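You operate a simulated robot arm through the tools that you are given. There is no shell and no other tool. Be economical: measure what you need, move in short steps, check, and stop when the job is done.

You run a simulated robot arm. Do the job below in one go: nothing can be reset, and whatever is moved stays where it is left.

Task
Turn the turntable half round, fill the board's mark box with the green chalk and turn it back.
Fine: lamp on first and off last; the chalk goes back.

Only the result counts: the job must be done as asked and must still hold three seconds after the hand-in. Knocking over, shifting, dropping, spilling or breaking anything else fails it.

Robot
A 7-joint arm with a two-finger parallel gripper, fixed in place. Base frame: the origin is at the foot of the arm, x ahead of it, y to its left, z up. Lengths are in mm, angles in degrees, forces in N, time in s.
Its first joint turns from -66.0 to 66.0 degrees. Payload 2.4 kg.
Tool frame: the origin (TCP) lies between the finger pads and is the grasp point; the fingertips stand 30 mm ahead of it; z points along the fingers, y is the line along which they close. Largest opening 94 mm; finger width 28, thickness 10; the body of the gripper, 50 by 96 mm, starts 55 mm behind the TCP.
Orientation is that of the tool frame in the base frame, as a unit quaternion [x, y, z, w]. With the fingers straight down and closing along the base's y, the tool's x points along the base's -x, its y along +y and its z along -z.

Tools
- The arm moves only by the tool jog_arm. Its argument "deltas" is a list of rows, each an object of numbers (a shift or turn left out is 0, a gripper value left out holds the last): "rx", "ry", "rz": the turn, a rotation vector about the tool's x, y, z in degrees; "x", "y", "z": the shift along the tool's x, y, z in mm; "fingers": the finger opening in mm, from 0 to 94. In form: [{"rx": .., "ry": .., "rz": .., "x": .., "y": .., "z": .., "fingers": ..}, ...]. A call has 1 to 10 rows; each row is the pose to reach, as a shift and turn from the pose commanded when the call began, along the tool's axes at that moment. Rows are played at 5 a second. More than 50 mm and 8.6 degrees between two rows, or a gripper value outside its range, and nothing of the call is played. Where a pose cannot be reached the arm comes as near as it can. A force on the tool above 40 N (or 10 N above the force at the start of the call, whichever is more), or a blocked arm, ends the call early, and 0.2 s more pass. The fingers move at their own pace (about 153 mm/s each) and stop on an object; they squeeze with about 40 N. The grip force told is the motor's: it shows also when the fingers shut on nothing. Time passes only in rows, and 0.2 s behind the last, so rows that repeat a pose let the fingers close. It gives the time, the measured TCP pose, the force on the tool (base axes), the opening and the grip force at its end, in the units of the frame above (readings bear some noise).
- Cameras (640 x 400 px; columns grow to the right, rows downward): "scene" is fixed at [29.6, 467.1, 1447.9]; the picture's right is [-0.83, -0.55, 0.00], its down [-0.30, 0.45, -0.84] and it looks along [0.47, -0.70, -0.54] (base axes); focal length 332 px, centre (320, 200). "wrist" rides on the gripper at [76, 14, -103] in the tool frame; the picture's right is [-0.18, 0.98, 0.00], its down [-0.75, -0.14, -0.64] and it looks along [-0.63, -0.12, 0.77] (tool axes); focal length 243 px, centre (320, 200). There is no depth. A picture from a camera that has moved, and an enlarged one, comes with that camera's place and axes in the base frame and with its lens.
- grab_frame(camera): a new picture of that camera. It takes no simulated time.
- enlarge(camera, box): a new picture of the part [left, top, right, bottom] of that camera's present view, enlarged. It takes no simulated time.
- hand_in(): hands the job in; it is judged then, once.

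Work in short steps. Places have to be worked out from the pictures, the camera data and where the tool is seen: move nearer, look again, correct. Check each grasp and each placing, and mend what went wrong. You have 120 turns and 76 pictures in all, those below and enlarged ones among them. Open the gripper and draw the arm clear of the work before you hand the job in, unless the task says otherwise; then end with one line.

The tools are called after "Request:" as name(argument=value, ...) on one line, values as JSON. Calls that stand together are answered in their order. jog_arm: Moves the arm, as the interface text tells. Its arguments: {"type":"object","properties":{"deltas":{"type":"array"}},"required":["deltas"]} The other tools are called the same way: grab_frame (camera) takes a picture; enlarge (camera, box) takes an enlarged picture of a part of a camera's view; hand_in () hands the job in.

At the start:

```text
time: 0.0
ee_pos: [398.3, 59.9, 1255.9]
tool_rot: [0.0, 1.0, 0.0, 0.0]
force: [0.6, -0.1, -0.1]
gripper_width: 94.1
grip_force: 0.0
```

scene: 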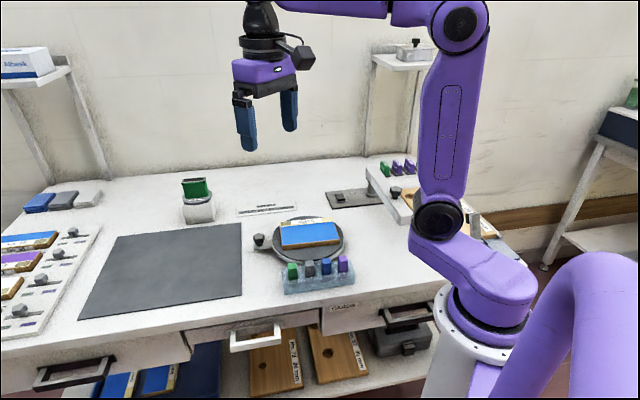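
wrist: 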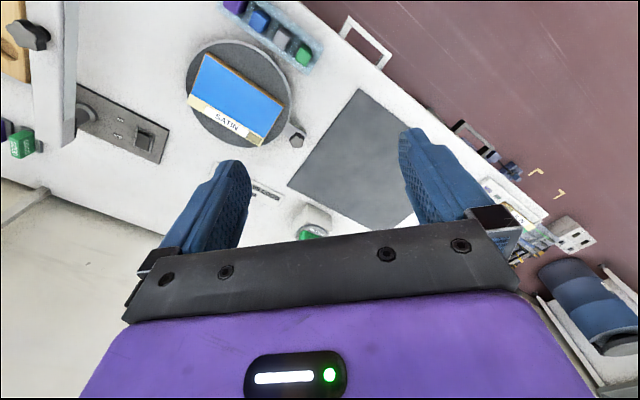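

I start by looking at the scene in detail: the turntable with its board, the chalk rack, and the panel that may be the lamp switch.

Request:
enlarge(camera="scene", box=[230, 190, 390, 300])

Request:
enlarge(camera="scene", box=[310, 140, 470, 250])

Request:
enlarge(camera="wrist", box=[0, 0, 330, 206])

Request:
enlarge(camera="scene", box=[0, 160, 220, 310])

```text
3.64 times, centred on (310, 245) of scene
camera zoom: at [29.6, 467.1, 1447.9], right [-0.83, -0.55, 0.0], down [-0.3, 0.45, -0.84], along [0.47, -0.7, -0.54], focal length 1209 px, centre (356, 36)
```

zoom: 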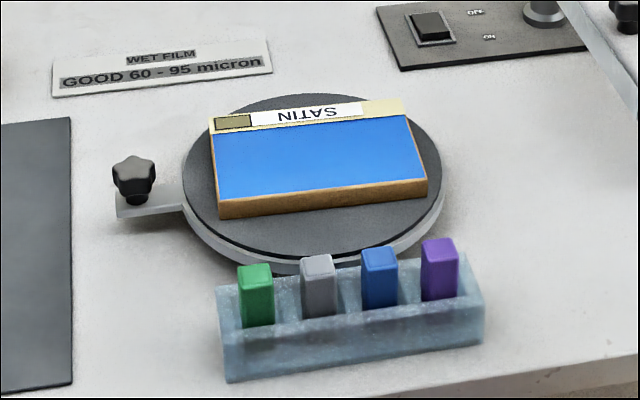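

```text
3.64 times, centred on (390, 195) of scene
camera zoom: at [29.6, 467.1, 1447.9], right [-0.83, -0.55, 0.0], down [-0.3, 0.45, -0.84], along [0.47, -0.7, -0.54], focal length 1209 px, centre (66, 218)
```

zoom: 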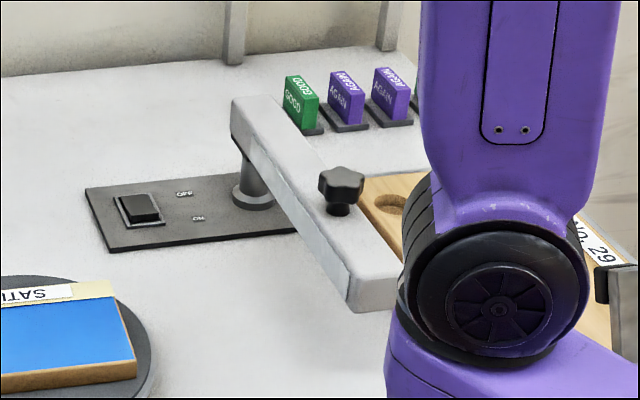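

```text
1.94 times, centred on (165, 103) of wrist
camera zoom: at [322.7, 74.6, 1357.4], right [0.18, 0.98, 0.0], down [0.75, -0.14, 0.64], along [0.63, -0.12, -0.77], focal length 470 px, centre (621, 388)
```

zoom: 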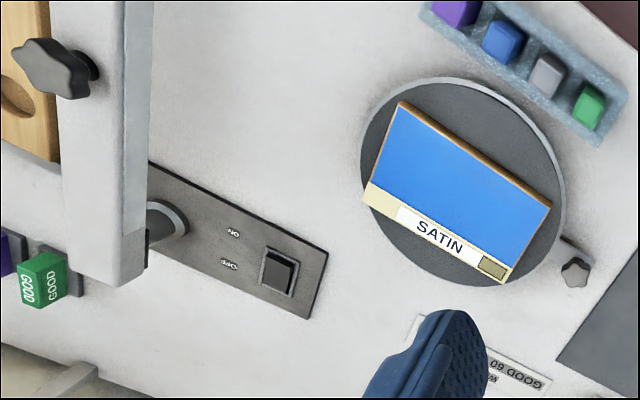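

```text
2.67 times, centred on (110, 235) of scene
camera zoom: at [29.6, 467.1, 1447.9], right [-0.83, -0.55, 0.0], down [-0.3, 0.45, -0.84], along [0.47, -0.7, -0.54], focal length 887 px, centre (880, 107)
```

zoom: 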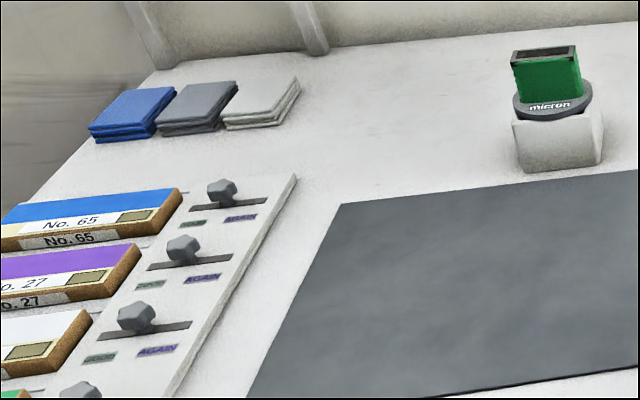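

The camera rays put the tabletop nearer z≈870 than 304: the turntable is around (435,-90) and the switch around (487,-335). I'll lower part of the way over the turntable and measure again from there.

Request:
jog_arm(deltas=[{"y": -30, "z": 25}, {"y": -60, "z": 50}, {"y": -90, "z": 75}, {"x": 30, "y": -120, "z": 105}, {"x": 30, "y": -120, "z": 105}])

Request:
grab_frame(camera="wrist")

Request:
grab_frame(camera="scene")

```text
refused: row 4 steps farther than a row can; nothing moved
```

```text
69 pictures are left
camera wrist: at [322.7, 74.6, 1357.4], right [0.18, 0.98, 0.0], down [0.75, -0.14, 0.64], along [0.63, -0.12, -0.77], focal length 243 px, centre (320, 200)
```

wrist: 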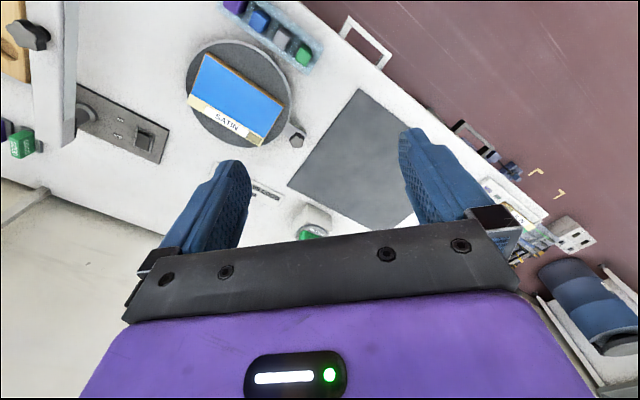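

```text
68 pictures are left
```

scene: 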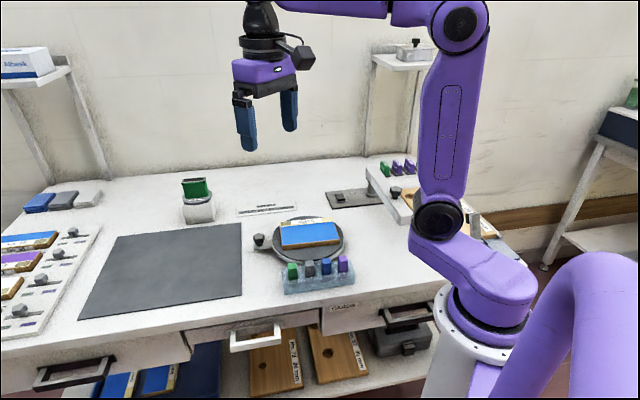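

Row 4 stepped more than 50 mm, so nothing moved. I'll split the same move into smaller steps.

Request:
jog_arm(deltas=[{"y": -30, "z": 25}, {"y": -60, "z": 50}, {"y": -90, "z": 75}, {"x": 10, "y": -120, "z": 105}, {"x": 30, "y": -120, "z": 105}])

Request:
grab_frame(camera="wrist")

```text
time: 1.2
ee_pos: [367.4, -60.2, 1150.1]
tool_rot: [0.001, 1.0, 0.0, 0.0]
force: [0.2, 0.2, 0.3]
gripper_width: 93.9
grip_force: 0.0
```

```text
67 pictures are left
camera wrist: at [292.3, -45.2, 1252.5], right [0.18, 0.98, 0.0], down [0.75, -0.14, 0.64], along [0.63, -0.12, -0.77], focal length 243 px, centre (320, 200)
```

wrist: 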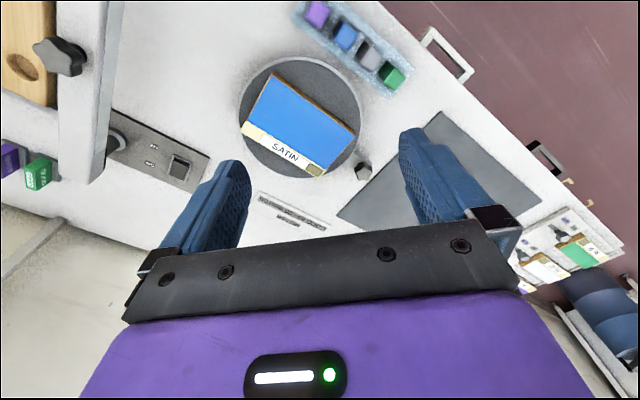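

Two views of the mat corner put the tabletop at z≈852. That places the turntable at about (433,-103) and the switch at about (483,-348). I'll go closer to the switch, staying high.

Request:
jog_arm(deltas=[{"x": -8, "y": -35, "z": 20, "fingers": 0}, {"x": -16, "y": -70, "z": 40}, {"x": -24, "y": -105, "z": 60}, {"x": -32, "y": -140, "z": 80}, {"x": -40, "y": -175, "z": 100}, {"x": -50, "y": -210, "z": 120}, {"x": -50, "y": -210, "z": 120}])

Request:
grab_frame(camera="wrist")

Request:
grab_frame(camera="scene")

```text
time: 2.8
ee_pos: [417.2, -270.7, 1030.3]
tool_rot: [0.0, 1.0, -0.001, 0.0]
force: [-0.1, 0.4, -0.2]
gripper_width: 0.0
grip_force: 32.7
```

```text
66 pictures are left
camera wrist: at [341.0, -256.3, 1132.0], right [0.18, 0.98, 0.0], down [0.75, -0.14, 0.64], along [0.63, -0.12, -0.77], focal length 243 px, centre (320, 200)
```

wrist: 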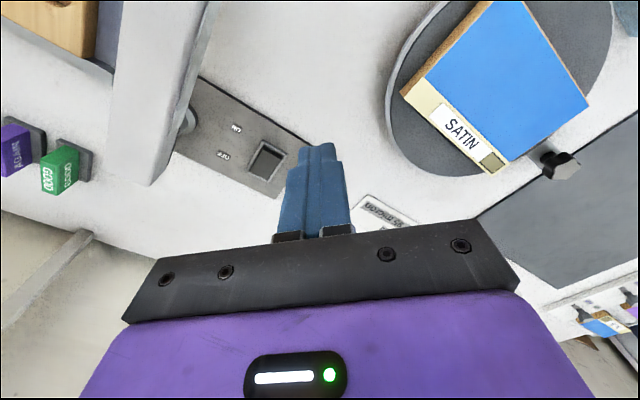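

```text
65 pictures are left
```

scene: 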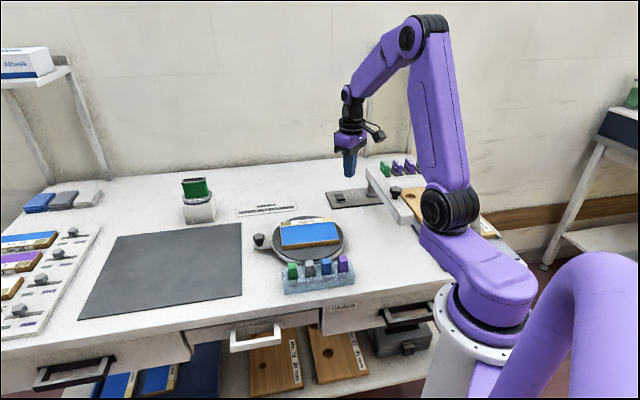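

The switch projects to about (483,-352), which agrees with before. I'll enlarge it to read the labels and see which way the rocker leans.

Request:
enlarge(camera="wrist", box=[170, 80, 330, 180])

Request:
enlarge(camera="scene", box=[310, 165, 430, 240])

```text
4.00 times, centred on (250, 130) of wrist
camera zoom: at [341.0, -256.3, 1132.0], right [0.18, 0.98, 0.0], down [0.75, -0.14, 0.64], along [0.63, -0.12, -0.77], focal length 970 px, centre (600, 480)
```

zoom: 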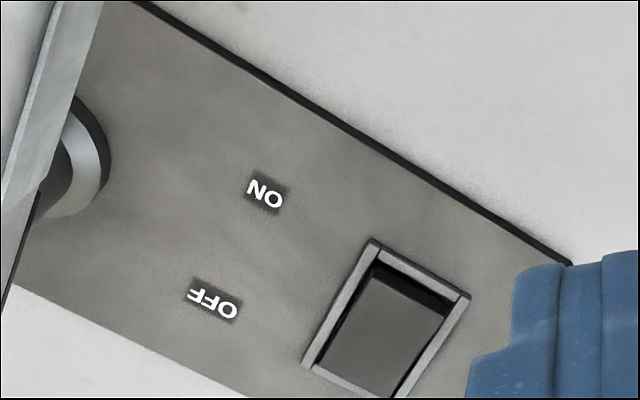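

```text
5.33 times, centred on (370, 202) of scene
camera zoom: at [29.6, 467.1, 1447.9], right [-0.83, -0.55, 0.0], down [-0.3, 0.45, -0.84], along [0.47, -0.7, -0.54], focal length 1773 px, centre (53, 187)
```

zoom: 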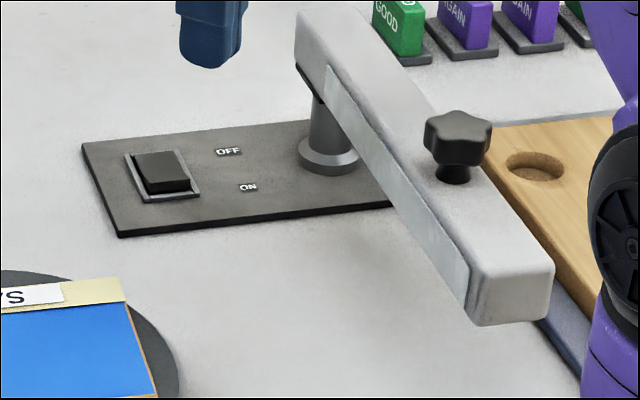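

The ON label is on the side nearer the arm and that edge of the rocker is raised, so the lamp is off. I'll rotate the closed fingers 45° to line up with the rocker and hover above its ON edge at about (474,-342).

Request:
jog_arm(deltas=[{"x": -10, "y": -12, "z": 10, "rz": 7.5}, {"x": -20, "y": -24, "z": 25, "rz": 15}, {"x": -30, "y": -36, "z": 40, "rz": 22.5}, {"x": -40, "y": -48, "z": 55, "rz": 30}, {"x": -50, "y": -60, "z": 70, "rz": 37.5}, {"x": -57, "y": -71, "z": 85, "rz": 45}, {"x": -57, "y": -71, "z": 85, "rz": 45}])

Request:
grab_frame(camera="wrist")

Request:
enlarge(camera="scene", box=[310, 125, 430, 240])

```text
time: 4.4
ee_pos: [474.2, -343.3, 945.3]
tool_rot: [0.384, 0.923, 0.001, -0.001]
force: [0.2, -0.2, 0.5]
gripper_width: 0.0
grip_force: 33.3
```

```text
62 pictures are left
camera wrist: at [431.4, -277.3, 1046.8], right [0.83, 0.56, 0.0], down [0.43, -0.63, 0.64], along [0.36, -0.53, -0.77], focal length 243 px, centre (320, 200)
```

wrist: 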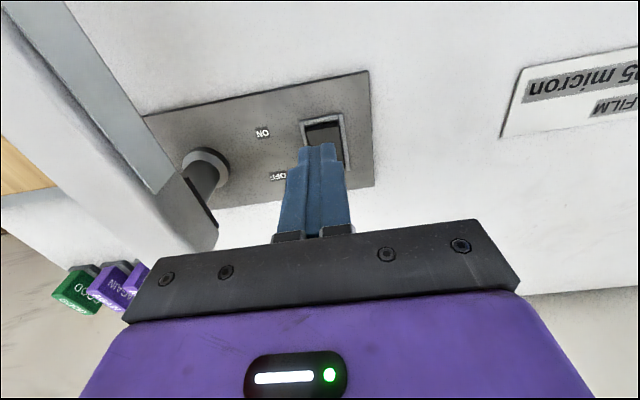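

```text
3.48 times, centred on (370, 182) of scene
camera zoom: at [29.6, 467.1, 1447.9], right [-0.83, -0.55, 0.0], down [-0.3, 0.45, -0.84], along [0.47, -0.7, -0.54], focal length 1156 px, centre (146, 261)
```

zoom: 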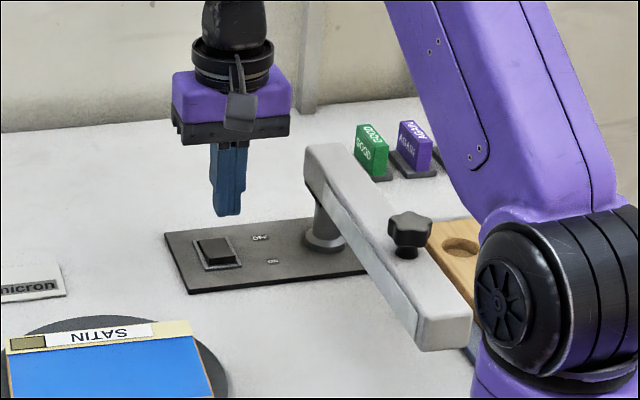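

The tool reaches this spot. The near edge of the switch frame is centred at about (474,-338), so I'll press about 8 mm inward of it at (479.5,-343) and descend slowly with the force watched.

Request:
jog_arm(deltas=[{"x": -3.7, "y": 3.8, "z": 10}, {"x": -3.7, "y": 3.8, "z": 25}, {"x": -3.7, "y": 3.8, "z": 35}, {"x": -3.7, "y": 3.8, "z": 40}, {"x": -3.7, "y": 3.8, "z": 43}, {"x": -3.7, "y": 3.8, "z": 46}, {"x": -3.7, "y": 3.8, "z": 48}])

Request:
enlarge(camera="scene", box=[310, 165, 430, 240])

Request:
enlarge(camera="wrist", box=[220, 60, 420, 185])

```text
time: 6.0
ee_pos: [480.6, -342.6, 897.8]
tool_rot: [0.383, 0.924, 0.0, 0.0]
force: [0.3, 0.5, -0.1]
gripper_width: 0.0
grip_force: 32.8
```

```text
5.33 times, centred on (370, 202) of scene
camera zoom: at [29.6, 467.1, 1447.9], right [-0.83, -0.55, 0.0], down [-0.3, 0.45, -0.84], along [0.47, -0.7, -0.54], focal length 1773 px, centre (53, 187)
```

zoom: 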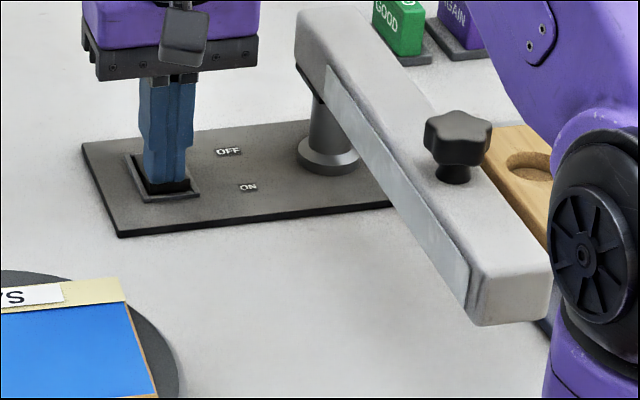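

```text
3.20 times, centred on (320, 122) of wrist
camera zoom: at [437.7, -277.1, 999.5], right [0.82, 0.57, 0.0], down [0.43, -0.63, 0.64], along [0.36, -0.53, -0.77], focal length 776 px, centre (320, 448)
```

zoom: 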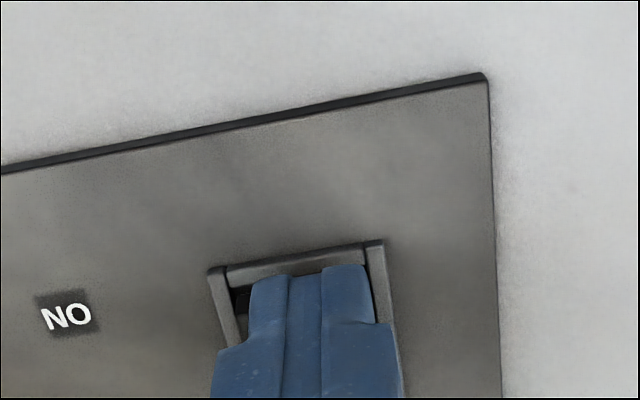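

The fingertips are aligned inside the frame just above the raised edge, and there is no force yet. I'll keep pressing down in small steps.

Request:
jog_arm(deltas=[{"z": 2}, {"z": 4}, {"z": 5.5}, {"z": 7}, {"z": 8}])

Request:
enlarge(camera="scene", box=[310, 165, 430, 240])

```text
time: 7.1
ee_pos: [480.9, -341.9, 894.7]
tool_rot: [0.382, 0.924, 0.0, 0.002]
force: [-2.3, 3.8, 7.7]
gripper_width: 0.0
grip_force: 32.8
stopped in row 5: the force on the tool passed its limit (the readings are from after the stop); the commanded pose is now the measured one
```

```text
5.33 times, centred on (370, 202) of scene
camera zoom: at [29.4, 467.3, 1447.9], right [-0.83, -0.55, 0.0], down [-0.3, 0.45, -0.84], along [0.47, -0.7, -0.54], focal length 1773 px, centre (53, 187)
```

zoom: 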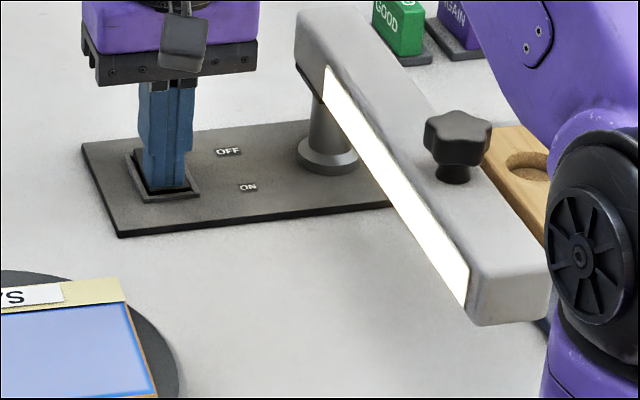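

The lamp is on. I'll back off, then move up toward the turntable's star knob to study it.

Request:
jog_arm(deltas=[{"z": -40}, {"z": -85}, {"z": -125, "x": 10}, {"z": -125, "x": 15, "y": 40, "rz": -8}, {"z": -125, "x": 20, "y": 80, "rz": -16}, {"z": -125, "x": 25, "y": 120, "rz": -24}, {"z": -125, "x": 30, "y": 160, "rz": -32}, {"z": -125, "x": 35, "y": 200, "rz": -40}, {"z": -125, "x": 40, "y": 210, "rz": -45}])

Request:
grab_frame(camera="wrist")

Request:
enlarge(camera="scene", box=[230, 190, 390, 300])

```text
time: 9.1
ee_pos: [601.5, -163.9, 1019.8]
tool_rot: [-0.001, 1.0, -0.001, 0.001]
force: [0.6, 0.2, -0.1]
gripper_width: 0.2
grip_force: 33.4
```

```text
57 pictures are left
camera wrist: at [526.6, -150.2, 1120.2], right [0.18, 0.98, 0.0], down [0.75, -0.14, 0.64], along [0.63, -0.12, -0.76], focal length 243 px, centre (320, 200)
```

wrist: 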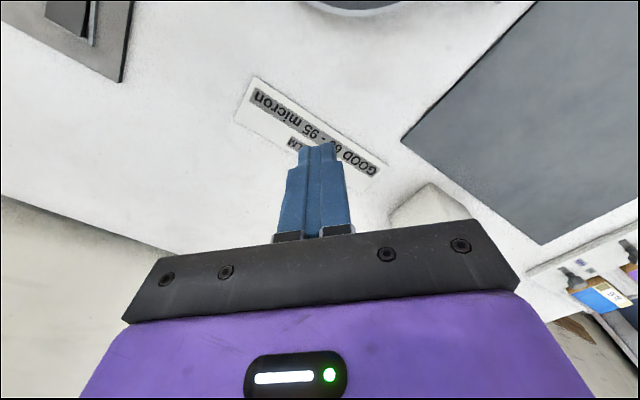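

```text
3.64 times, centred on (310, 245) of scene
camera zoom: at [29.6, 467.1, 1447.9], right [-0.83, -0.55, 0.0], down [-0.3, 0.45, -0.84], along [0.47, -0.7, -0.54], focal length 1209 px, centre (356, 36)
```

zoom: 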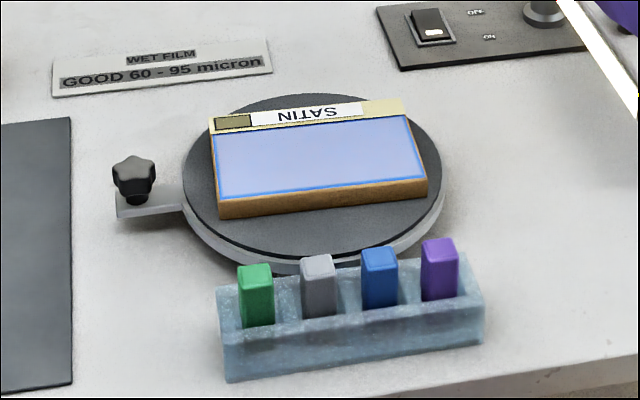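

The lamp stays lit, but my sideways shift ran along the rotated axis and overshot in x. I'll move to about (440,-40,1050) for a good look at the turntable and knob.

Request:
jog_arm(deltas=[{"x": 32, "y": 25, "z": -6}, {"x": 64, "y": 50, "z": -12}, {"x": 96, "y": 75, "z": -18}, {"x": 128, "y": 100, "z": -24}, {"x": 160, "y": 125, "z": -30}, {"x": 160, "y": 125, "z": -30}])

Request:
grab_frame(camera="wrist")

```text
time: 10.5
ee_pos: [438.5, -40.6, 1048.6]
tool_rot: [0.0, 1.0, -0.001, 0.003]
force: [-0.7, 0.0, 0.8]
gripper_width: 0.1
grip_force: 33.1
```

```text
55 pictures are left
camera wrist: at [362.8, -25.1, 1151.0], right [0.18, 0.98, 0.0], down [0.75, -0.14, 0.64], along [0.63, -0.12, -0.76], focal length 243 px, centre (320, 200)
```

wrist: 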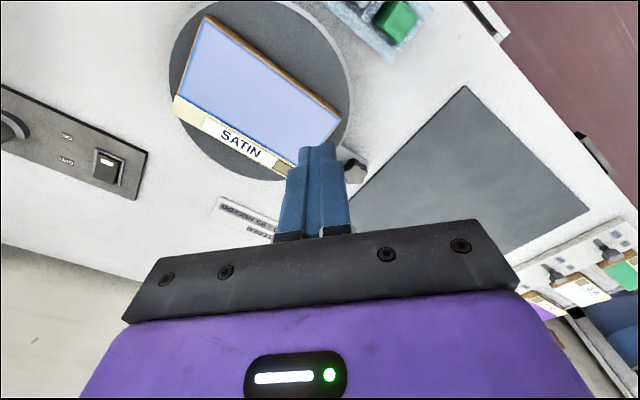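

The knob is at about (530,-15). I'll turn the tool by 40° so the fingers close along the tangent, open them, and come closer for a better fix.

Request:
jog_arm(deltas=[{"x": -12, "y": 1, "z": 10, "rz": -8, "fingers": 70}, {"x": -24, "y": 2, "z": 20, "rz": -16}, {"x": -36, "y": 3, "z": 30, "rz": -24}, {"x": -48, "y": 4, "z": 40, "rz": -32}, {"x": -61, "y": 5, "z": 55, "rz": -40}, {"x": -61, "y": 5, "z": 55, "rz": -40}])

Request:
grab_frame(camera="wrist")

```text
time: 11.9
ee_pos: [502.6, -36.1, 993.3]
tool_rot: [-0.344, 0.939, -0.001, 0.001]
force: [0.3, -0.3, 0.0]
gripper_width: 70.0
grip_force: 0.1
```

```text
54 pictures are left
camera wrist: at [435.5, -72.8, 1095.0], right [-0.49, 0.87, 0.0], down [0.67, 0.38, 0.64], along [0.56, 0.32, -0.77], focal length 243 px, centre (320, 200)
```

wrist: 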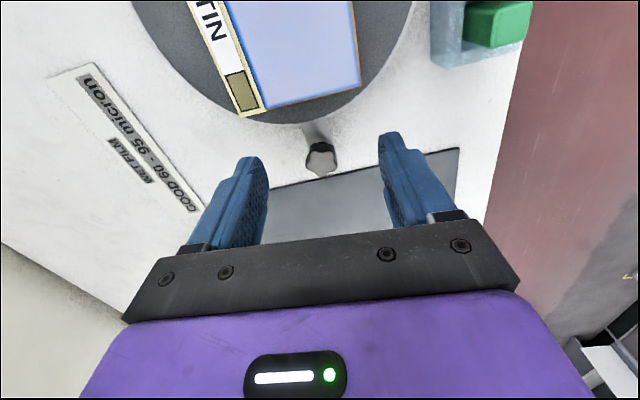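

The knob is now at about (537,-13), which gives a turntable centre near (447,-104) and a radius near 128 mm. I'll hover directly over the knob at 45° and check the centring.

Request:
jog_arm(deltas=[{"x": -20, "y": -2, "z": 15, "rz": -2}, {"x": -41, "y": -4.5, "z": 40, "rz": -5}, {"x": -41, "y": -4.5, "z": 48, "rz": -5}, {"x": -41, "y": -4.5, "z": 48, "rz": -5}])

Request:
grab_frame(camera="wrist")

Request:
enlarge(camera="scene", box=[210, 180, 370, 290])

```text
time: 12.9
ee_pos: [536.2, -12.1, 944.7]
tool_rot: [-0.384, 0.923, -0.001, 0.001]
force: [-0.2, 0.1, -0.3]
gripper_width: 69.9
grip_force: 0.0
```

```text
53 pictures are left
camera wrist: at [472.7, -56.2, 1046.4], right [-0.57, 0.82, 0.0], down [0.63, 0.43, 0.64], along [0.53, 0.36, -0.77], focal length 243 px, centre (320, 200)
```

wrist: 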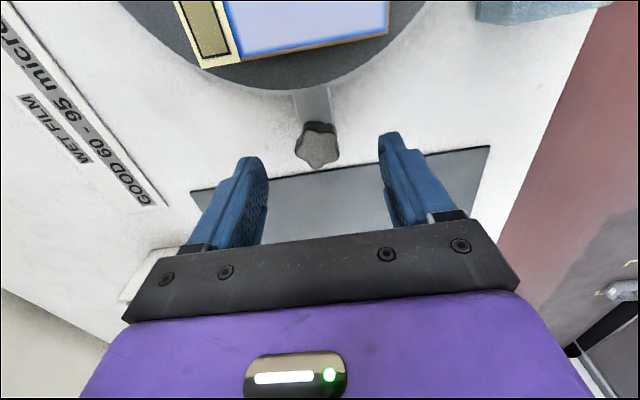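

```text
3.64 times, centred on (290, 235) of scene
camera zoom: at [29.6, 467.1, 1447.9], right [-0.83, -0.55, 0.0], down [-0.3, 0.45, -0.84], along [0.47, -0.7, -0.54], focal length 1209 px, centre (429, 73)
```

zoom: 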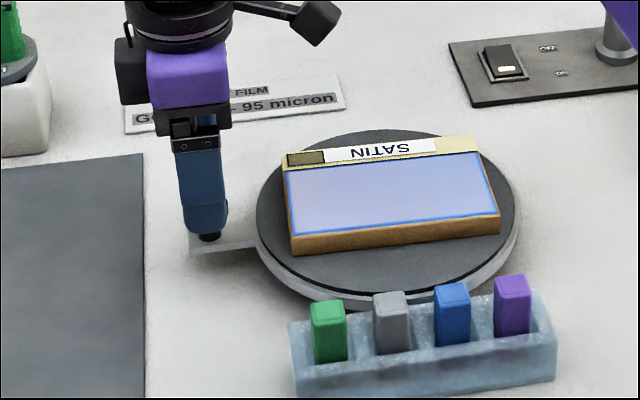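

The knob is centred between the fingers to within about 2 mm, and the tab is narrower than the knob. I'll descend to TCP z≈897 with the fingers still open and check.

Request:
jog_arm(deltas=[{"y": -1.5, "z": 15}, {"y": -1.5, "z": 30}, {"y": -1.5, "z": 40}, {"y": -1.5, "z": 47}, {"y": -1.5, "z": 47}])

Request:
enlarge(camera="wrist", box=[200, 60, 440, 210])

Request:
enlarge(camera="scene", box=[220, 200, 310, 262])

```text
time: 14.1
ee_pos: [538.2, -14.1, 897.6]
tool_rot: [-0.383, 0.924, -0.001, 0.001]
force: [-0.1, 0.0, 0.0]
gripper_width: 70.1
grip_force: 0.0
```

```text
2.67 times, centred on (320, 135) of wrist
camera zoom: at [473.9, -57.1, 998.9], right [-0.57, 0.82, 0.0], down [0.63, 0.43, 0.64], along [0.53, 0.36, -0.77], focal length 647 px, centre (320, 373)
```

zoom: 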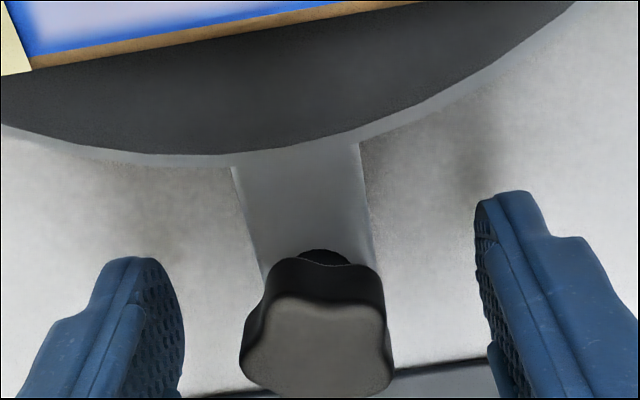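

```text
6.45 times, centred on (265, 231) of scene
camera zoom: at [29.6, 467.1, 1447.9], right [-0.83, -0.55, 0.0], down [-0.3, 0.45, -0.84], along [0.47, -0.7, -0.54], focal length 2145 px, centre (675, 0)
```

zoom: 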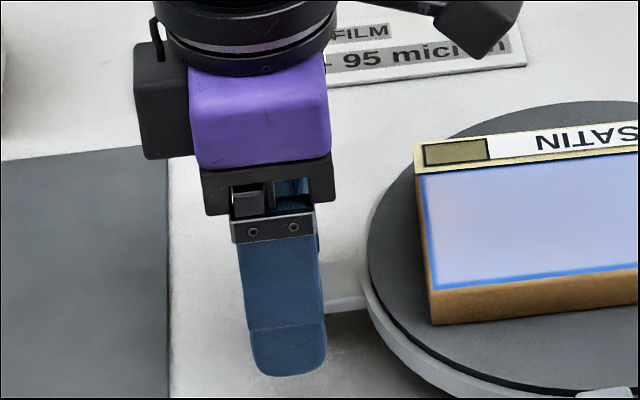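

Triangulating from the last two views puts the knob at (536,-15) with its top near z=900. I'll lower 4 mm more and close on it.

Request:
jog_arm(deltas=[{"x": 1, "z": 4}, {"x": 1, "z": 4, "fingers": 0}, {"x": 1, "z": 4}, {"x": 1, "z": 4}, {"x": 1, "z": 4}])

Request:
enlarge(camera="wrist", box=[200, 60, 440, 210])

```text
time: 15.3
ee_pos: [536.9, -15.3, 894.4]
tool_rot: [-0.383, 0.924, -0.002, 0.002]
force: [1.1, 1.2, 1.2]
gripper_width: 28.6
grip_force: 45.0
```

```text
2.67 times, centred on (320, 135) of wrist
camera zoom: at [473.5, -58.0, 995.3], right [-0.56, 0.83, 0.0], down [0.63, 0.43, 0.64], along [0.53, 0.36, -0.77], focal length 647 px, centre (320, 373)
```

zoom: 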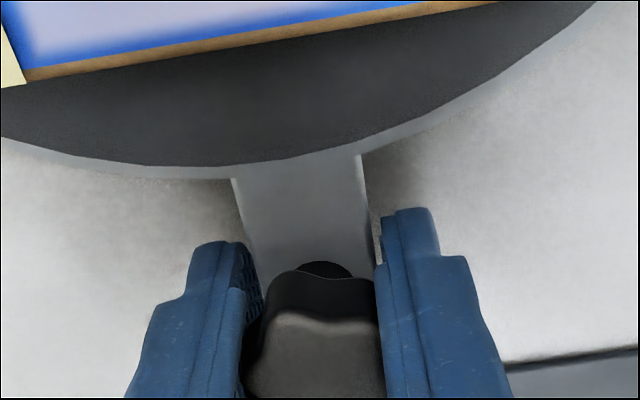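

The knob is gripped at 28.6 mm. I'll test a 12° arc clockwise seen from above, through the far side so the tab stays away from the chalk rack.

Request:
jog_arm(deltas=[{"x": 0.3, "y": -8.8, "rz": 4}, {"x": 1.2, "y": -17.6, "rz": 8}, {"x": 2.8, "y": -26.3, "rz": 12}, {"x": 2.8, "y": -26.3, "rz": 12}])

Request:
enlarge(camera="scene", box=[210, 180, 370, 290])

```text
time: 16.3
ee_pos: [554.0, -35.4, 893.4]
tool_rot: [-0.284, 0.959, -0.001, 0.002]
force: [3.3, -2.1, 6.5]
gripper_width: 29.0
grip_force: 45.2
```

```text
3.64 times, centred on (290, 235) of scene
camera zoom: at [29.6, 467.1, 1448.0], right [-0.83, -0.55, 0.0], down [-0.3, 0.45, -0.84], along [0.47, -0.7, -0.54], focal length 1209 px, centre (429, 73)
```

zoom: 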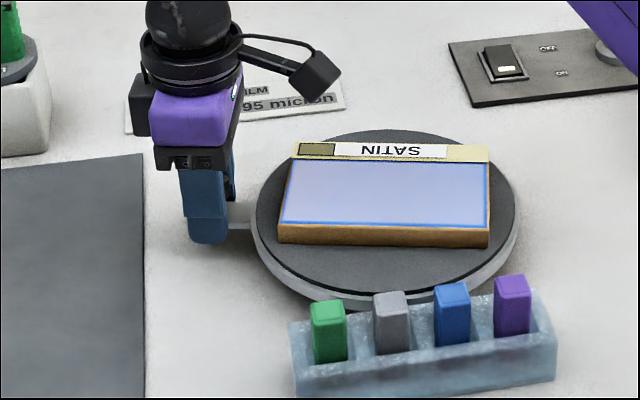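

The disc, tab and board all turn together, and R≈127 fits. I'll continue 40° more along the arc.

Request:
jog_arm(deltas=[{"x": 0.3, "y": -8.9, "rz": 4}, {"x": 1.2, "y": -17.7, "rz": 8}, {"x": 2.8, "y": -26.4, "rz": 12}, {"x": 4.9, "y": -35, "rz": 16}, {"x": 7.7, "y": -43.4, "rz": 20}, {"x": 11, "y": -51.7, "rz": 24}, {"x": 14.9, "y": -59.6, "rz": 28}, {"x": 19.3, "y": -67.3, "rz": 32}, {"x": 24.3, "y": -74.7, "rz": 36}, {"x": 29.7, "y": -81.6, "rz": 40}])

```text
time: 18.5
ee_pos: [575.2, -119.2, 895.4]
tool_rot: [0.062, 0.998, -0.001, 0.001]
force: [11.7, -3.3, -29.9]
gripper_width: 29.1
grip_force: 44.8
```

The arc fits a centre of (450.5,-106) and R≈125.4 slightly better, and a downward pull of 30 N has built up. I'll ease the tool down 1.5 mm and see what it reads.

Request:
jog_arm(deltas=[{"z": 0.8}, {"z": 1.5}, {"z": 1.5}])

Request:
enlarge(camera="scene", box=[230, 170, 390, 280])

```text
time: 19.3
ee_pos: [574.5, -119.9, 893.9]
tool_rot: [0.061, 0.998, -0.001, 0.002]
force: [4.7, -2.2, -1.9]
gripper_width: 28.7
grip_force: 45.4
```

```text
3.64 times, centred on (310, 225) of scene
camera zoom: at [29.8, 467.0, 1448.0], right [-0.83, -0.55, 0.0], down [-0.3, 0.45, -0.84], along [0.47, -0.7, -0.54], focal length 1209 px, centre (356, 109)
```

zoom: 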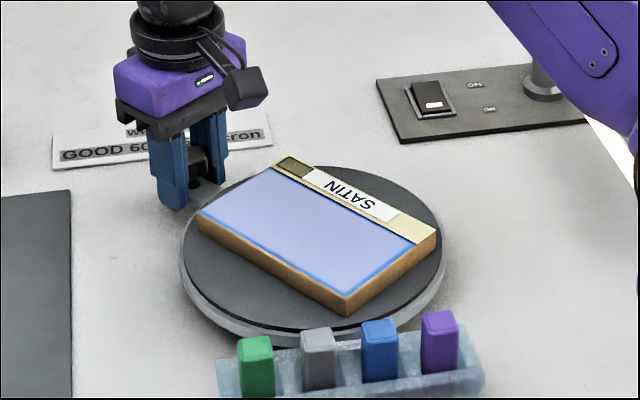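

The force is relaxed. The next 40° uses the refined centre.

Request:
jog_arm(deltas=[{"x": 0.2, "y": -8.7, "rz": 4}, {"x": 1.0, "y": -17.4, "rz": 8}, {"x": 2.5, "y": -26, "rz": 12}, {"x": 4.5, "y": -34.5, "rz": 16}, {"x": 7.1, "y": -42.8, "rz": 20}, {"x": 10.3, "y": -51, "rz": 24}, {"x": 14, "y": -58.8, "rz": 28}, {"x": 18.3, "y": -66.4, "rz": 32}, {"x": 23.1, "y": -73.7, "rz": 36}, {"x": 28.4, "y": -80.6, "rz": 40}])

```text
time: 21.5
ee_pos: [537.2, -198.1, 894.6]
tool_rot: [0.4, 0.916, -0.001, 0.005]
force: [4.5, -11.3, 16.1]
gripper_width: 29.1
grip_force: 45.0
```

About 92° is done with modest forces. I'll do another 40° with the centre refit to (448.5,-106.5).

Request:
jog_arm(deltas=[{"x": 0.1, "y": -8.9, "rz": 4}, {"x": 0.9, "y": -17.7, "rz": 8}, {"x": 2.3, "y": -26.5, "rz": 12}, {"x": 4.3, "y": -35.1, "rz": 16}, {"x": 6.8, "y": -43.6, "rz": 20}, {"x": 10, "y": -51.9, "rz": 24}, {"x": 13.7, "y": -60, "rz": 28}, {"x": 18, "y": -67.8, "rz": 32}, {"x": 22.8, "y": -75.2, "rz": 36}, {"x": 28.2, "y": -82.3, "rz": 40}])

Request:
grab_frame(camera="scene")

```text
time: 23.7
ee_pos: [456.7, -234.3, 893.8]
tool_rot: [0.689, 0.725, 0.0, 0.005]
force: [-1.2, -20.4, 30.4]
gripper_width: 29.3
grip_force: 45.2
```

```text
46 pictures are left
```

scene: 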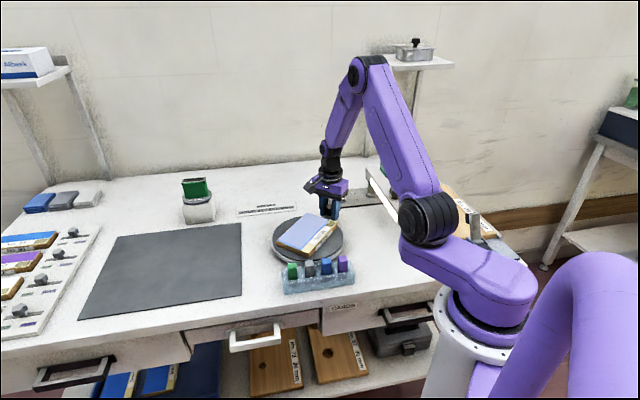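

About 132° has been turned. I'll raise the tool slightly to relieve the upward push and continue 24°.

Request:
jog_arm(deltas=[{"x": -0.7, "z": -1.5}, {"x": -0.5, "y": -8.9, "z": -1.5, "rz": 4}, {"x": 0.3, "y": -17.7, "z": -1.5, "rz": 8}, {"x": 1.7, "y": -26.5, "z": -1.5, "rz": 12}, {"x": 3.7, "y": -35.1, "z": -1.5, "rz": 16}, {"x": 6.4, "y": -43.6, "z": -1.5, "rz": 20}, {"x": 9.6, "y": -51.9, "z": -1.5, "rz": 24}, {"x": 9.6, "y": -51.9, "z": -1.5, "rz": 24}])

```text
time: 25.5
ee_pos: [400.3, -227.9, 893.4]
tool_rot: [0.826, 0.564, -0.001, 0.001]
force: [-14.7, -28.1, -6.2]
gripper_width: 29.1
grip_force: 45.3
```

Refitting all the points gives a centre of (446,-107) and R≈129, with 156° turned so far. I'll ease outward 1.5 mm and do the last 24°.

Request:
jog_arm(deltas=[{"x": -1.5}, {"x": -1.3, "y": -9, "rz": 4}, {"x": -0.5, "y": -18, "rz": 8}, {"x": 1.0, "y": -26.9, "rz": 12}, {"x": 3.1, "y": -35.6, "rz": 16}, {"x": 5.8, "y": -44.2, "rz": 20}, {"x": 9.1, "y": -52.6, "rz": 24}, {"x": 9.1, "y": -52.6, "rz": 24}])

Request:
grab_frame(camera="wrist")

Request:
enlarge(camera="scene", box=[240, 180, 400, 290])

```text
time: 27.3
ee_pos: [357.1, -198.2, 892.3]
tool_rot: [0.925, 0.381, 0.0, 0.0]
force: [-25.1, -20.5, -24.9]
gripper_width: 29.0
grip_force: 45.0
```

```text
45 pictures are left
camera wrist: at [421.3, -154.1, 995.8], right [0.56, -0.83, 0.0], down [-0.63, -0.43, 0.64], along [-0.53, -0.36, -0.77], focal length 243 px, centre (320, 200)
```

wrist: 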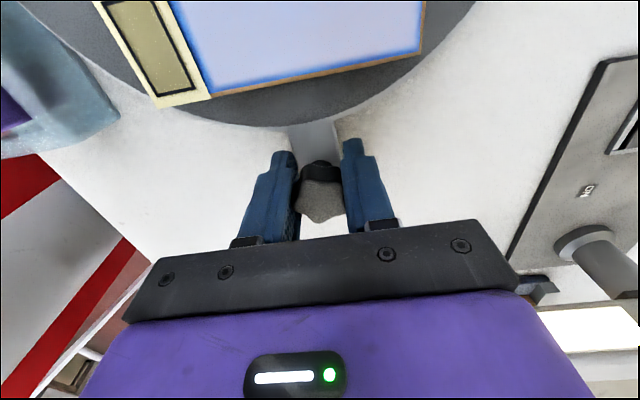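

```text
3.64 times, centred on (320, 235) of scene
camera zoom: at [29.2, 466.5, 1448.2], right [-0.83, -0.55, 0.0], down [-0.3, 0.45, -0.84], along [0.47, -0.7, -0.54], focal length 1209 px, centre (320, 73)
```

zoom: 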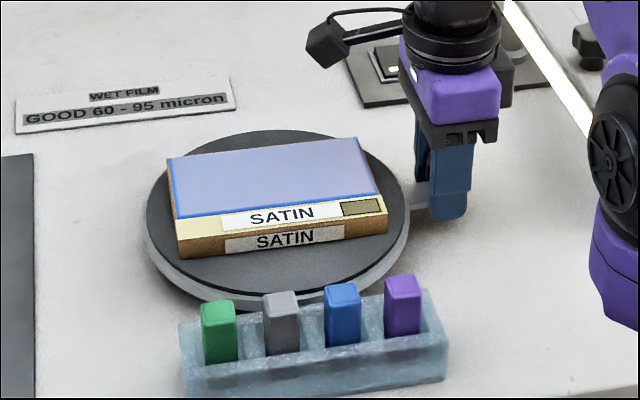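

The tool yaw reads 180.2° and the knob bearing 179.5°, so the half turn is done. I'll relax the load, open and lift straight up.

Request:
jog_arm(deltas=[{"x": -1.0, "z": 0.8}, {"x": -1.5, "z": 1.2}, {"x": -1.5, "z": 1.2, "fingers": 55}, {"x": -1.5, "z": 1.2}, {"x": -1.5, "z": -35}, {"x": -1.5, "z": -80}, {"x": -1.5, "z": -125}, {"x": -1.5, "z": -125}])

Request:
grab_frame(camera="wrist")

Request:
enlarge(camera="scene", box=[240, 180, 400, 290])

```text
time: 29.1
ee_pos: [356.0, -198.6, 1020.8]
tool_rot: [0.924, 0.382, 0.001, 0.001]
force: [-0.3, -0.2, 0.5]
gripper_width: 54.8
grip_force: 0.1
```

```text
43 pictures are left
camera wrist: at [419.5, -153.7, 1122.0], right [0.57, -0.82, 0.0], down [-0.63, -0.43, 0.64], along [-0.53, -0.36, -0.77], focal length 243 px, centre (320, 200)
```

wrist: 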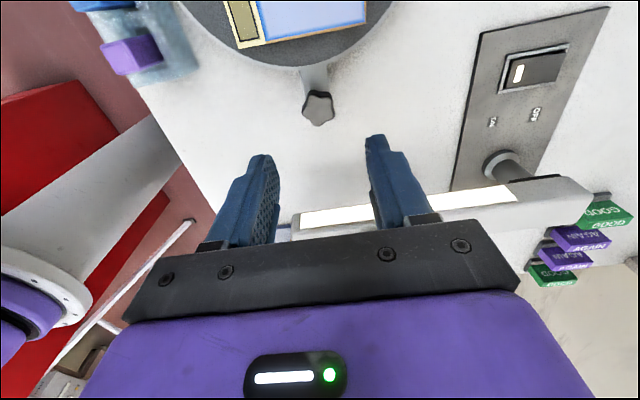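

```text
3.64 times, centred on (320, 235) of scene
camera zoom: at [29.5, 467.1, 1447.9], right [-0.83, -0.55, 0.0], down [-0.3, 0.45, -0.84], along [0.47, -0.7, -0.54], focal length 1209 px, centre (320, 73)
```

zoom: 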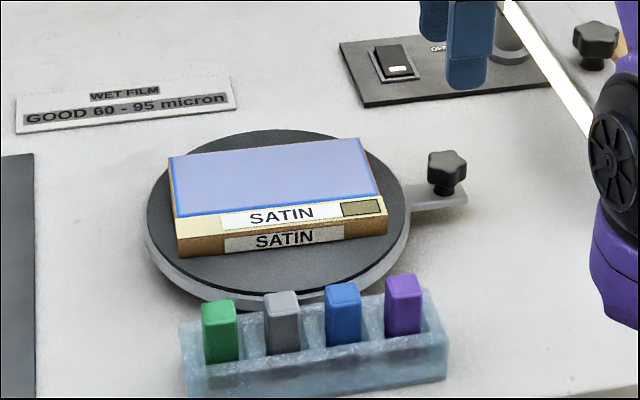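

The half turn holds. Next is the green chalk, at about (389,31) at the mat end of the rack. I'll travel there high up while rotating the tool back to yaw +45°, so the fingers close across the rack.

Request:
jog_arm(deltas=[{"x": 9, "y": -7, "z": -5, "rz": -8.5}, {"x": 18, "y": -14, "z": -10, "rz": -17}, {"x": 28, "y": -21, "z": -15, "rz": -25.5}, {"x": 37, "y": -28, "z": -20, "rz": -34}, {"x": 46, "y": -35, "z": -20, "rz": -42.5}, {"x": 56, "y": -42, "z": -20, "rz": -51}, {"x": 65, "y": -49, "z": -20, "rz": -59.5}, {"x": 74, "y": -56, "z": -20, "rz": -68}, {"x": 83, "y": -63, "z": -20, "rz": -76.5}, {"x": 93, "y": -70, "z": -20, "rz": -85}])

```text
time: 31.3
ee_pos: [374.2, -83.2, 1039.6]
tool_rot: [0.421, 0.907, -0.001, 0.002]
force: [-0.1, 0.7, 0.4]
gripper_width: 54.9
grip_force: 0.0
```

I'll continue the rotation and travel.

Request:
jog_arm(deltas=[{"x": 7, "y": 6, "rz": -8.5}, {"x": 15, "y": 13, "rz": -17}, {"x": 22, "y": 19, "rz": -25.5}, {"x": 30, "y": 26, "rz": -34}, {"x": 37, "y": 32, "rz": -42.5}, {"x": 44, "y": 38, "rz": -51}, {"x": 52, "y": 45, "rz": -59.5}, {"x": 59, "y": 51, "rz": -68}, {"x": 67, "y": 58, "rz": -76.5}, {"x": 74, "y": 64, "rz": -85}])

Request:
jog_arm(deltas=[{"rz": -5, "z": 10}, {"rz": -9.8, "z": 30}, {"rz": -9.8, "z": 30}])

Request:
grab_frame(camera="wrist")

```text
time: 33.5
ee_pos: [372.4, 16.2, 1039.8]
tool_rot: [-0.302, 0.953, -0.002, 0.001]
force: [0.2, 0.3, 0.3]
gripper_width: 55.3
grip_force: 0.1
```

```text
time: 34.3
ee_pos: [373.7, 13.1, 1009.2]
tool_rot: [-0.382, 0.924, -0.002, 0.0]
force: [0.3, -0.3, 0.2]
gripper_width: 54.7
grip_force: 0.1
```

```text
41 pictures are left
camera wrist: at [310.1, -29.5, 1110.5], right [-0.56, 0.83, 0.0], down [0.63, 0.43, 0.64], along [0.53, 0.36, -0.77], focal length 243 px, centre (320, 200)
```

wrist: 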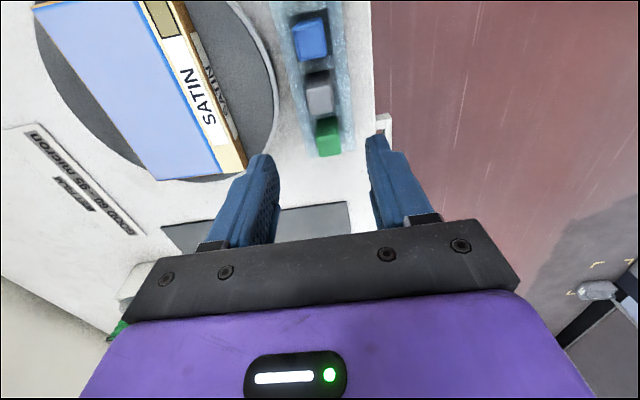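

The green chalk top is at about (384,29). I'll move above it and lower to triangulate.

Request:
jog_arm(deltas=[{"x": -9, "y": 2, "z": 15}, {"x": -18.4, "y": 4.2, "z": 35}, {"x": -18.4, "y": 4.2, "z": 40}, {"x": -18.4, "y": 4.2, "z": 40}])

Request:
enlarge(camera="wrist", box=[200, 60, 440, 210])

Request:
enlarge(camera="scene", box=[260, 210, 370, 300])

```text
time: 35.3
ee_pos: [384.2, 29.6, 968.8]
tool_rot: [-0.381, 0.924, -0.002, 0.001]
force: [0.1, -0.4, 0.6]
gripper_width: 55.1
grip_force: 0.2
```

```text
2.67 times, centred on (320, 135) of wrist
camera zoom: at [320.5, -13.4, 1069.8], right [-0.56, 0.83, 0.0], down [0.63, 0.43, 0.64], along [0.53, 0.36, -0.77], focal length 647 px, centre (320, 373)
```

zoom: 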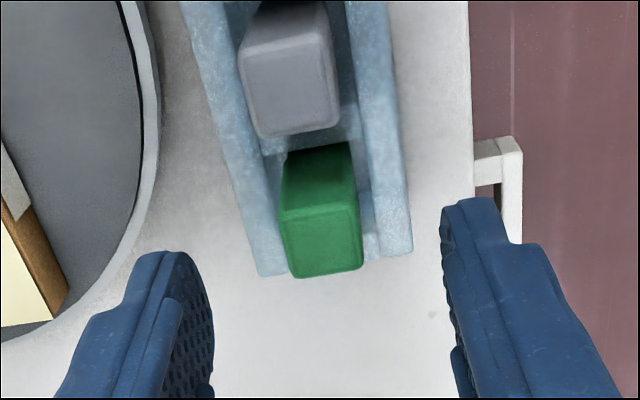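

```text
4.44 times, centred on (315, 255) of scene
camera zoom: at [29.6, 467.1, 1447.9], right [-0.83, -0.55, 0.0], down [-0.3, 0.45, -0.84], along [0.47, -0.7, -0.54], focal length 1478 px, centre (342, -44)
```

zoom: 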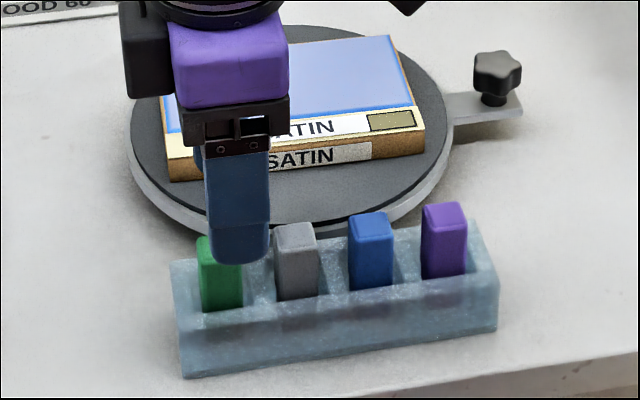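

Triangulation puts the chalk top at (391.5,36) and z≈909. It is about 21 mm square and stands roughly 28 mm out of the rack. I'll centre over it and lower the open fingers around it to TCP z≈915.

Request:
jog_arm(deltas=[{"x": -9.8, "y": -0.5, "z": 10}, {"x": -9.8, "y": -0.5, "z": 25}, {"x": -9.8, "y": -0.5, "z": 40}, {"x": -9.8, "y": -0.5, "z": 53}, {"x": -9.8, "y": -0.5, "z": 53}])

Request:
enlarge(camera="wrist", box=[200, 60, 440, 210])

Request:
enlarge(camera="scene", box=[260, 210, 370, 300])

```text
time: 36.5
ee_pos: [392.8, 37.5, 915.3]
tool_rot: [-0.38, 0.925, -0.001, 0.0]
force: [-0.8, 0.3, -0.2]
gripper_width: 55.0
grip_force: 0.0
```

```text
2.67 times, centred on (320, 135) of wrist
camera zoom: at [328.3, -6.1, 1017.0], right [-0.56, 0.83, 0.0], down [0.63, 0.43, 0.64], along [0.53, 0.36, -0.77], focal length 647 px, centre (320, 373)
```

zoom: 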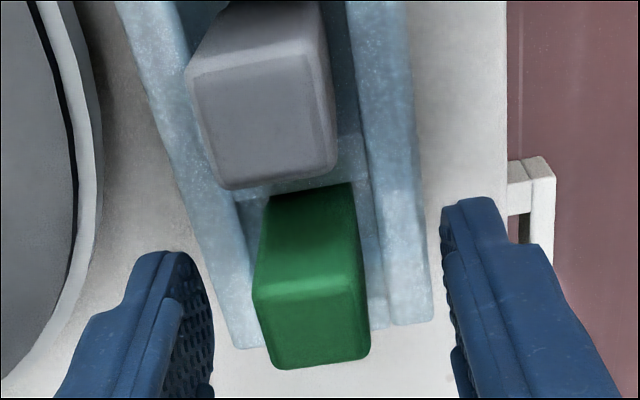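

```text
4.44 times, centred on (315, 255) of scene
camera zoom: at [29.6, 467.1, 1447.9], right [-0.83, -0.55, 0.0], down [-0.3, 0.45, -0.84], along [0.47, -0.7, -0.54], focal length 1478 px, centre (342, -44)
```

zoom: 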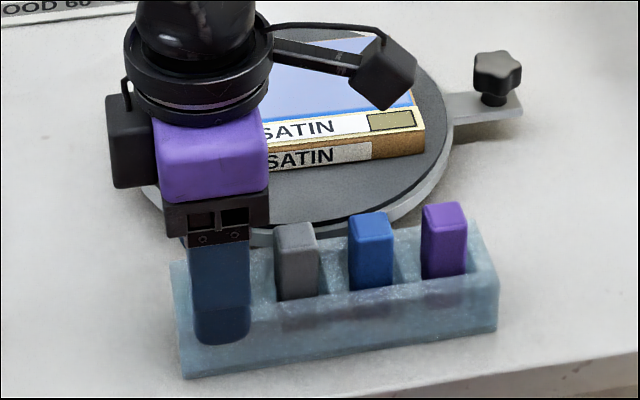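

The estimates disagree a little: the top is somewhere between z=909 and 924, and the rack rim may be near 885–888. I'll raise 7 mm so the fingertips clear the rack walls, shift 3.8 mm toward the chalk, and close.

Request:
jog_arm(deltas=[{"x": 3.8, "y": -0.6, "z": -7}, {"x": 3.8, "y": -0.6, "z": -7, "fingers": 0}, {"x": 3.8, "y": -0.6, "z": -7}, {"x": 3.8, "y": -0.6, "z": -7}])

Request:
enlarge(camera="wrist", box=[200, 60, 440, 210])

Request:
enlarge(camera="scene", box=[260, 210, 370, 300])

```text
time: 37.5
ee_pos: [389.1, 33.9, 922.2]
tool_rot: [-0.381, 0.925, -0.001, 0.001]
force: [0.0, 0.5, 0.2]
gripper_width: 19.3
grip_force: 40.1
```

```text
2.67 times, centred on (320, 135) of wrist
camera zoom: at [325.9, -9.0, 1024.2], right [-0.56, 0.83, 0.0], down [0.63, 0.43, 0.64], along [0.53, 0.36, -0.77], focal length 647 px, centre (320, 373)
```

zoom: 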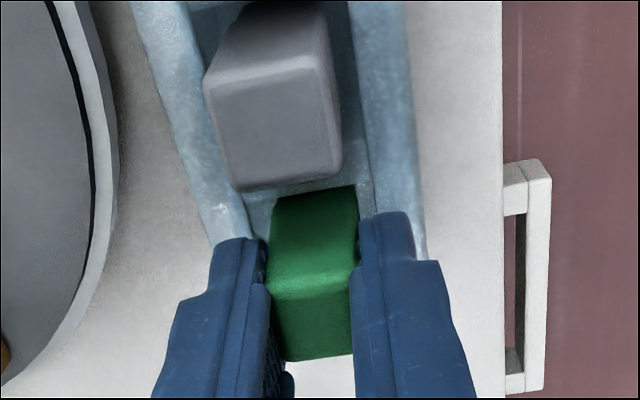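

```text
4.44 times, centred on (315, 255) of scene
camera zoom: at [29.6, 467.1, 1447.9], right [-0.83, -0.55, 0.0], down [-0.3, 0.45, -0.84], along [0.47, -0.7, -0.54], focal length 1478 px, centre (342, -44)
```

zoom: 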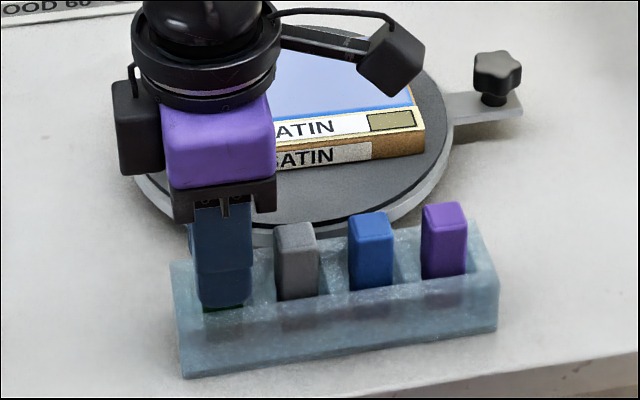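

The chalk is held at 19.3 mm with no side load. Its home TCP pose is (389.1,33.9,922.2) at yaw 45°. I'll lift straight up.

Request:
jog_arm(deltas=[{"z": -10}, {"z": -25}, {"z": -45}, {"z": -70}, {"z": -95}, {"z": -95}])

Request:
enlarge(camera="scene", box=[240, 180, 370, 300])

Request:
grab_frame(camera="wrist")

```text
time: 38.9
ee_pos: [390.4, 34.4, 1018.8]
tool_rot: [-0.382, 0.924, -0.003, 0.0]
force: [-1.2, -0.6, 0.1]
gripper_width: 19.4
grip_force: 40.3
```

```text
3.33 times, centred on (305, 240) of scene
camera zoom: at [29.6, 467.1, 1447.9], right [-0.83, -0.55, 0.0], down [-0.3, 0.45, -0.84], along [0.47, -0.7, -0.54], focal length 1108 px, centre (370, 67)
```

zoom: 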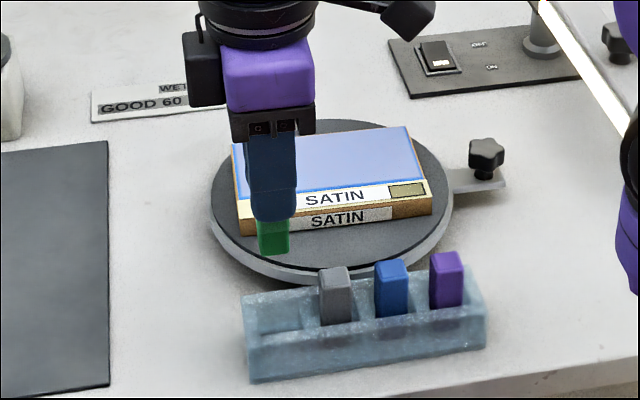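

```text
33 pictures are left
camera wrist: at [326.3, -8.3, 1119.8], right [-0.56, 0.83, 0.0], down [0.63, 0.43, 0.64], along [0.53, 0.36, -0.77], focal length 243 px, centre (320, 200)
```

wrist: 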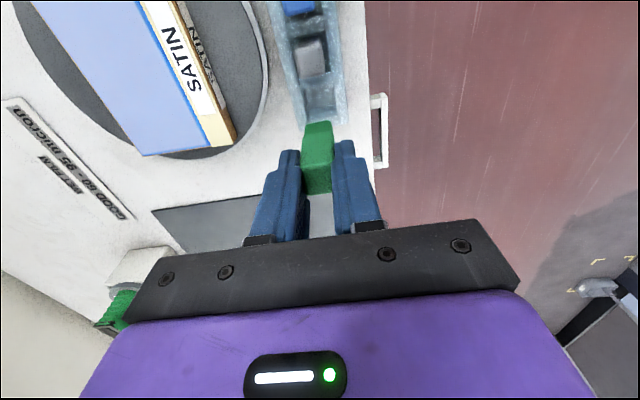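

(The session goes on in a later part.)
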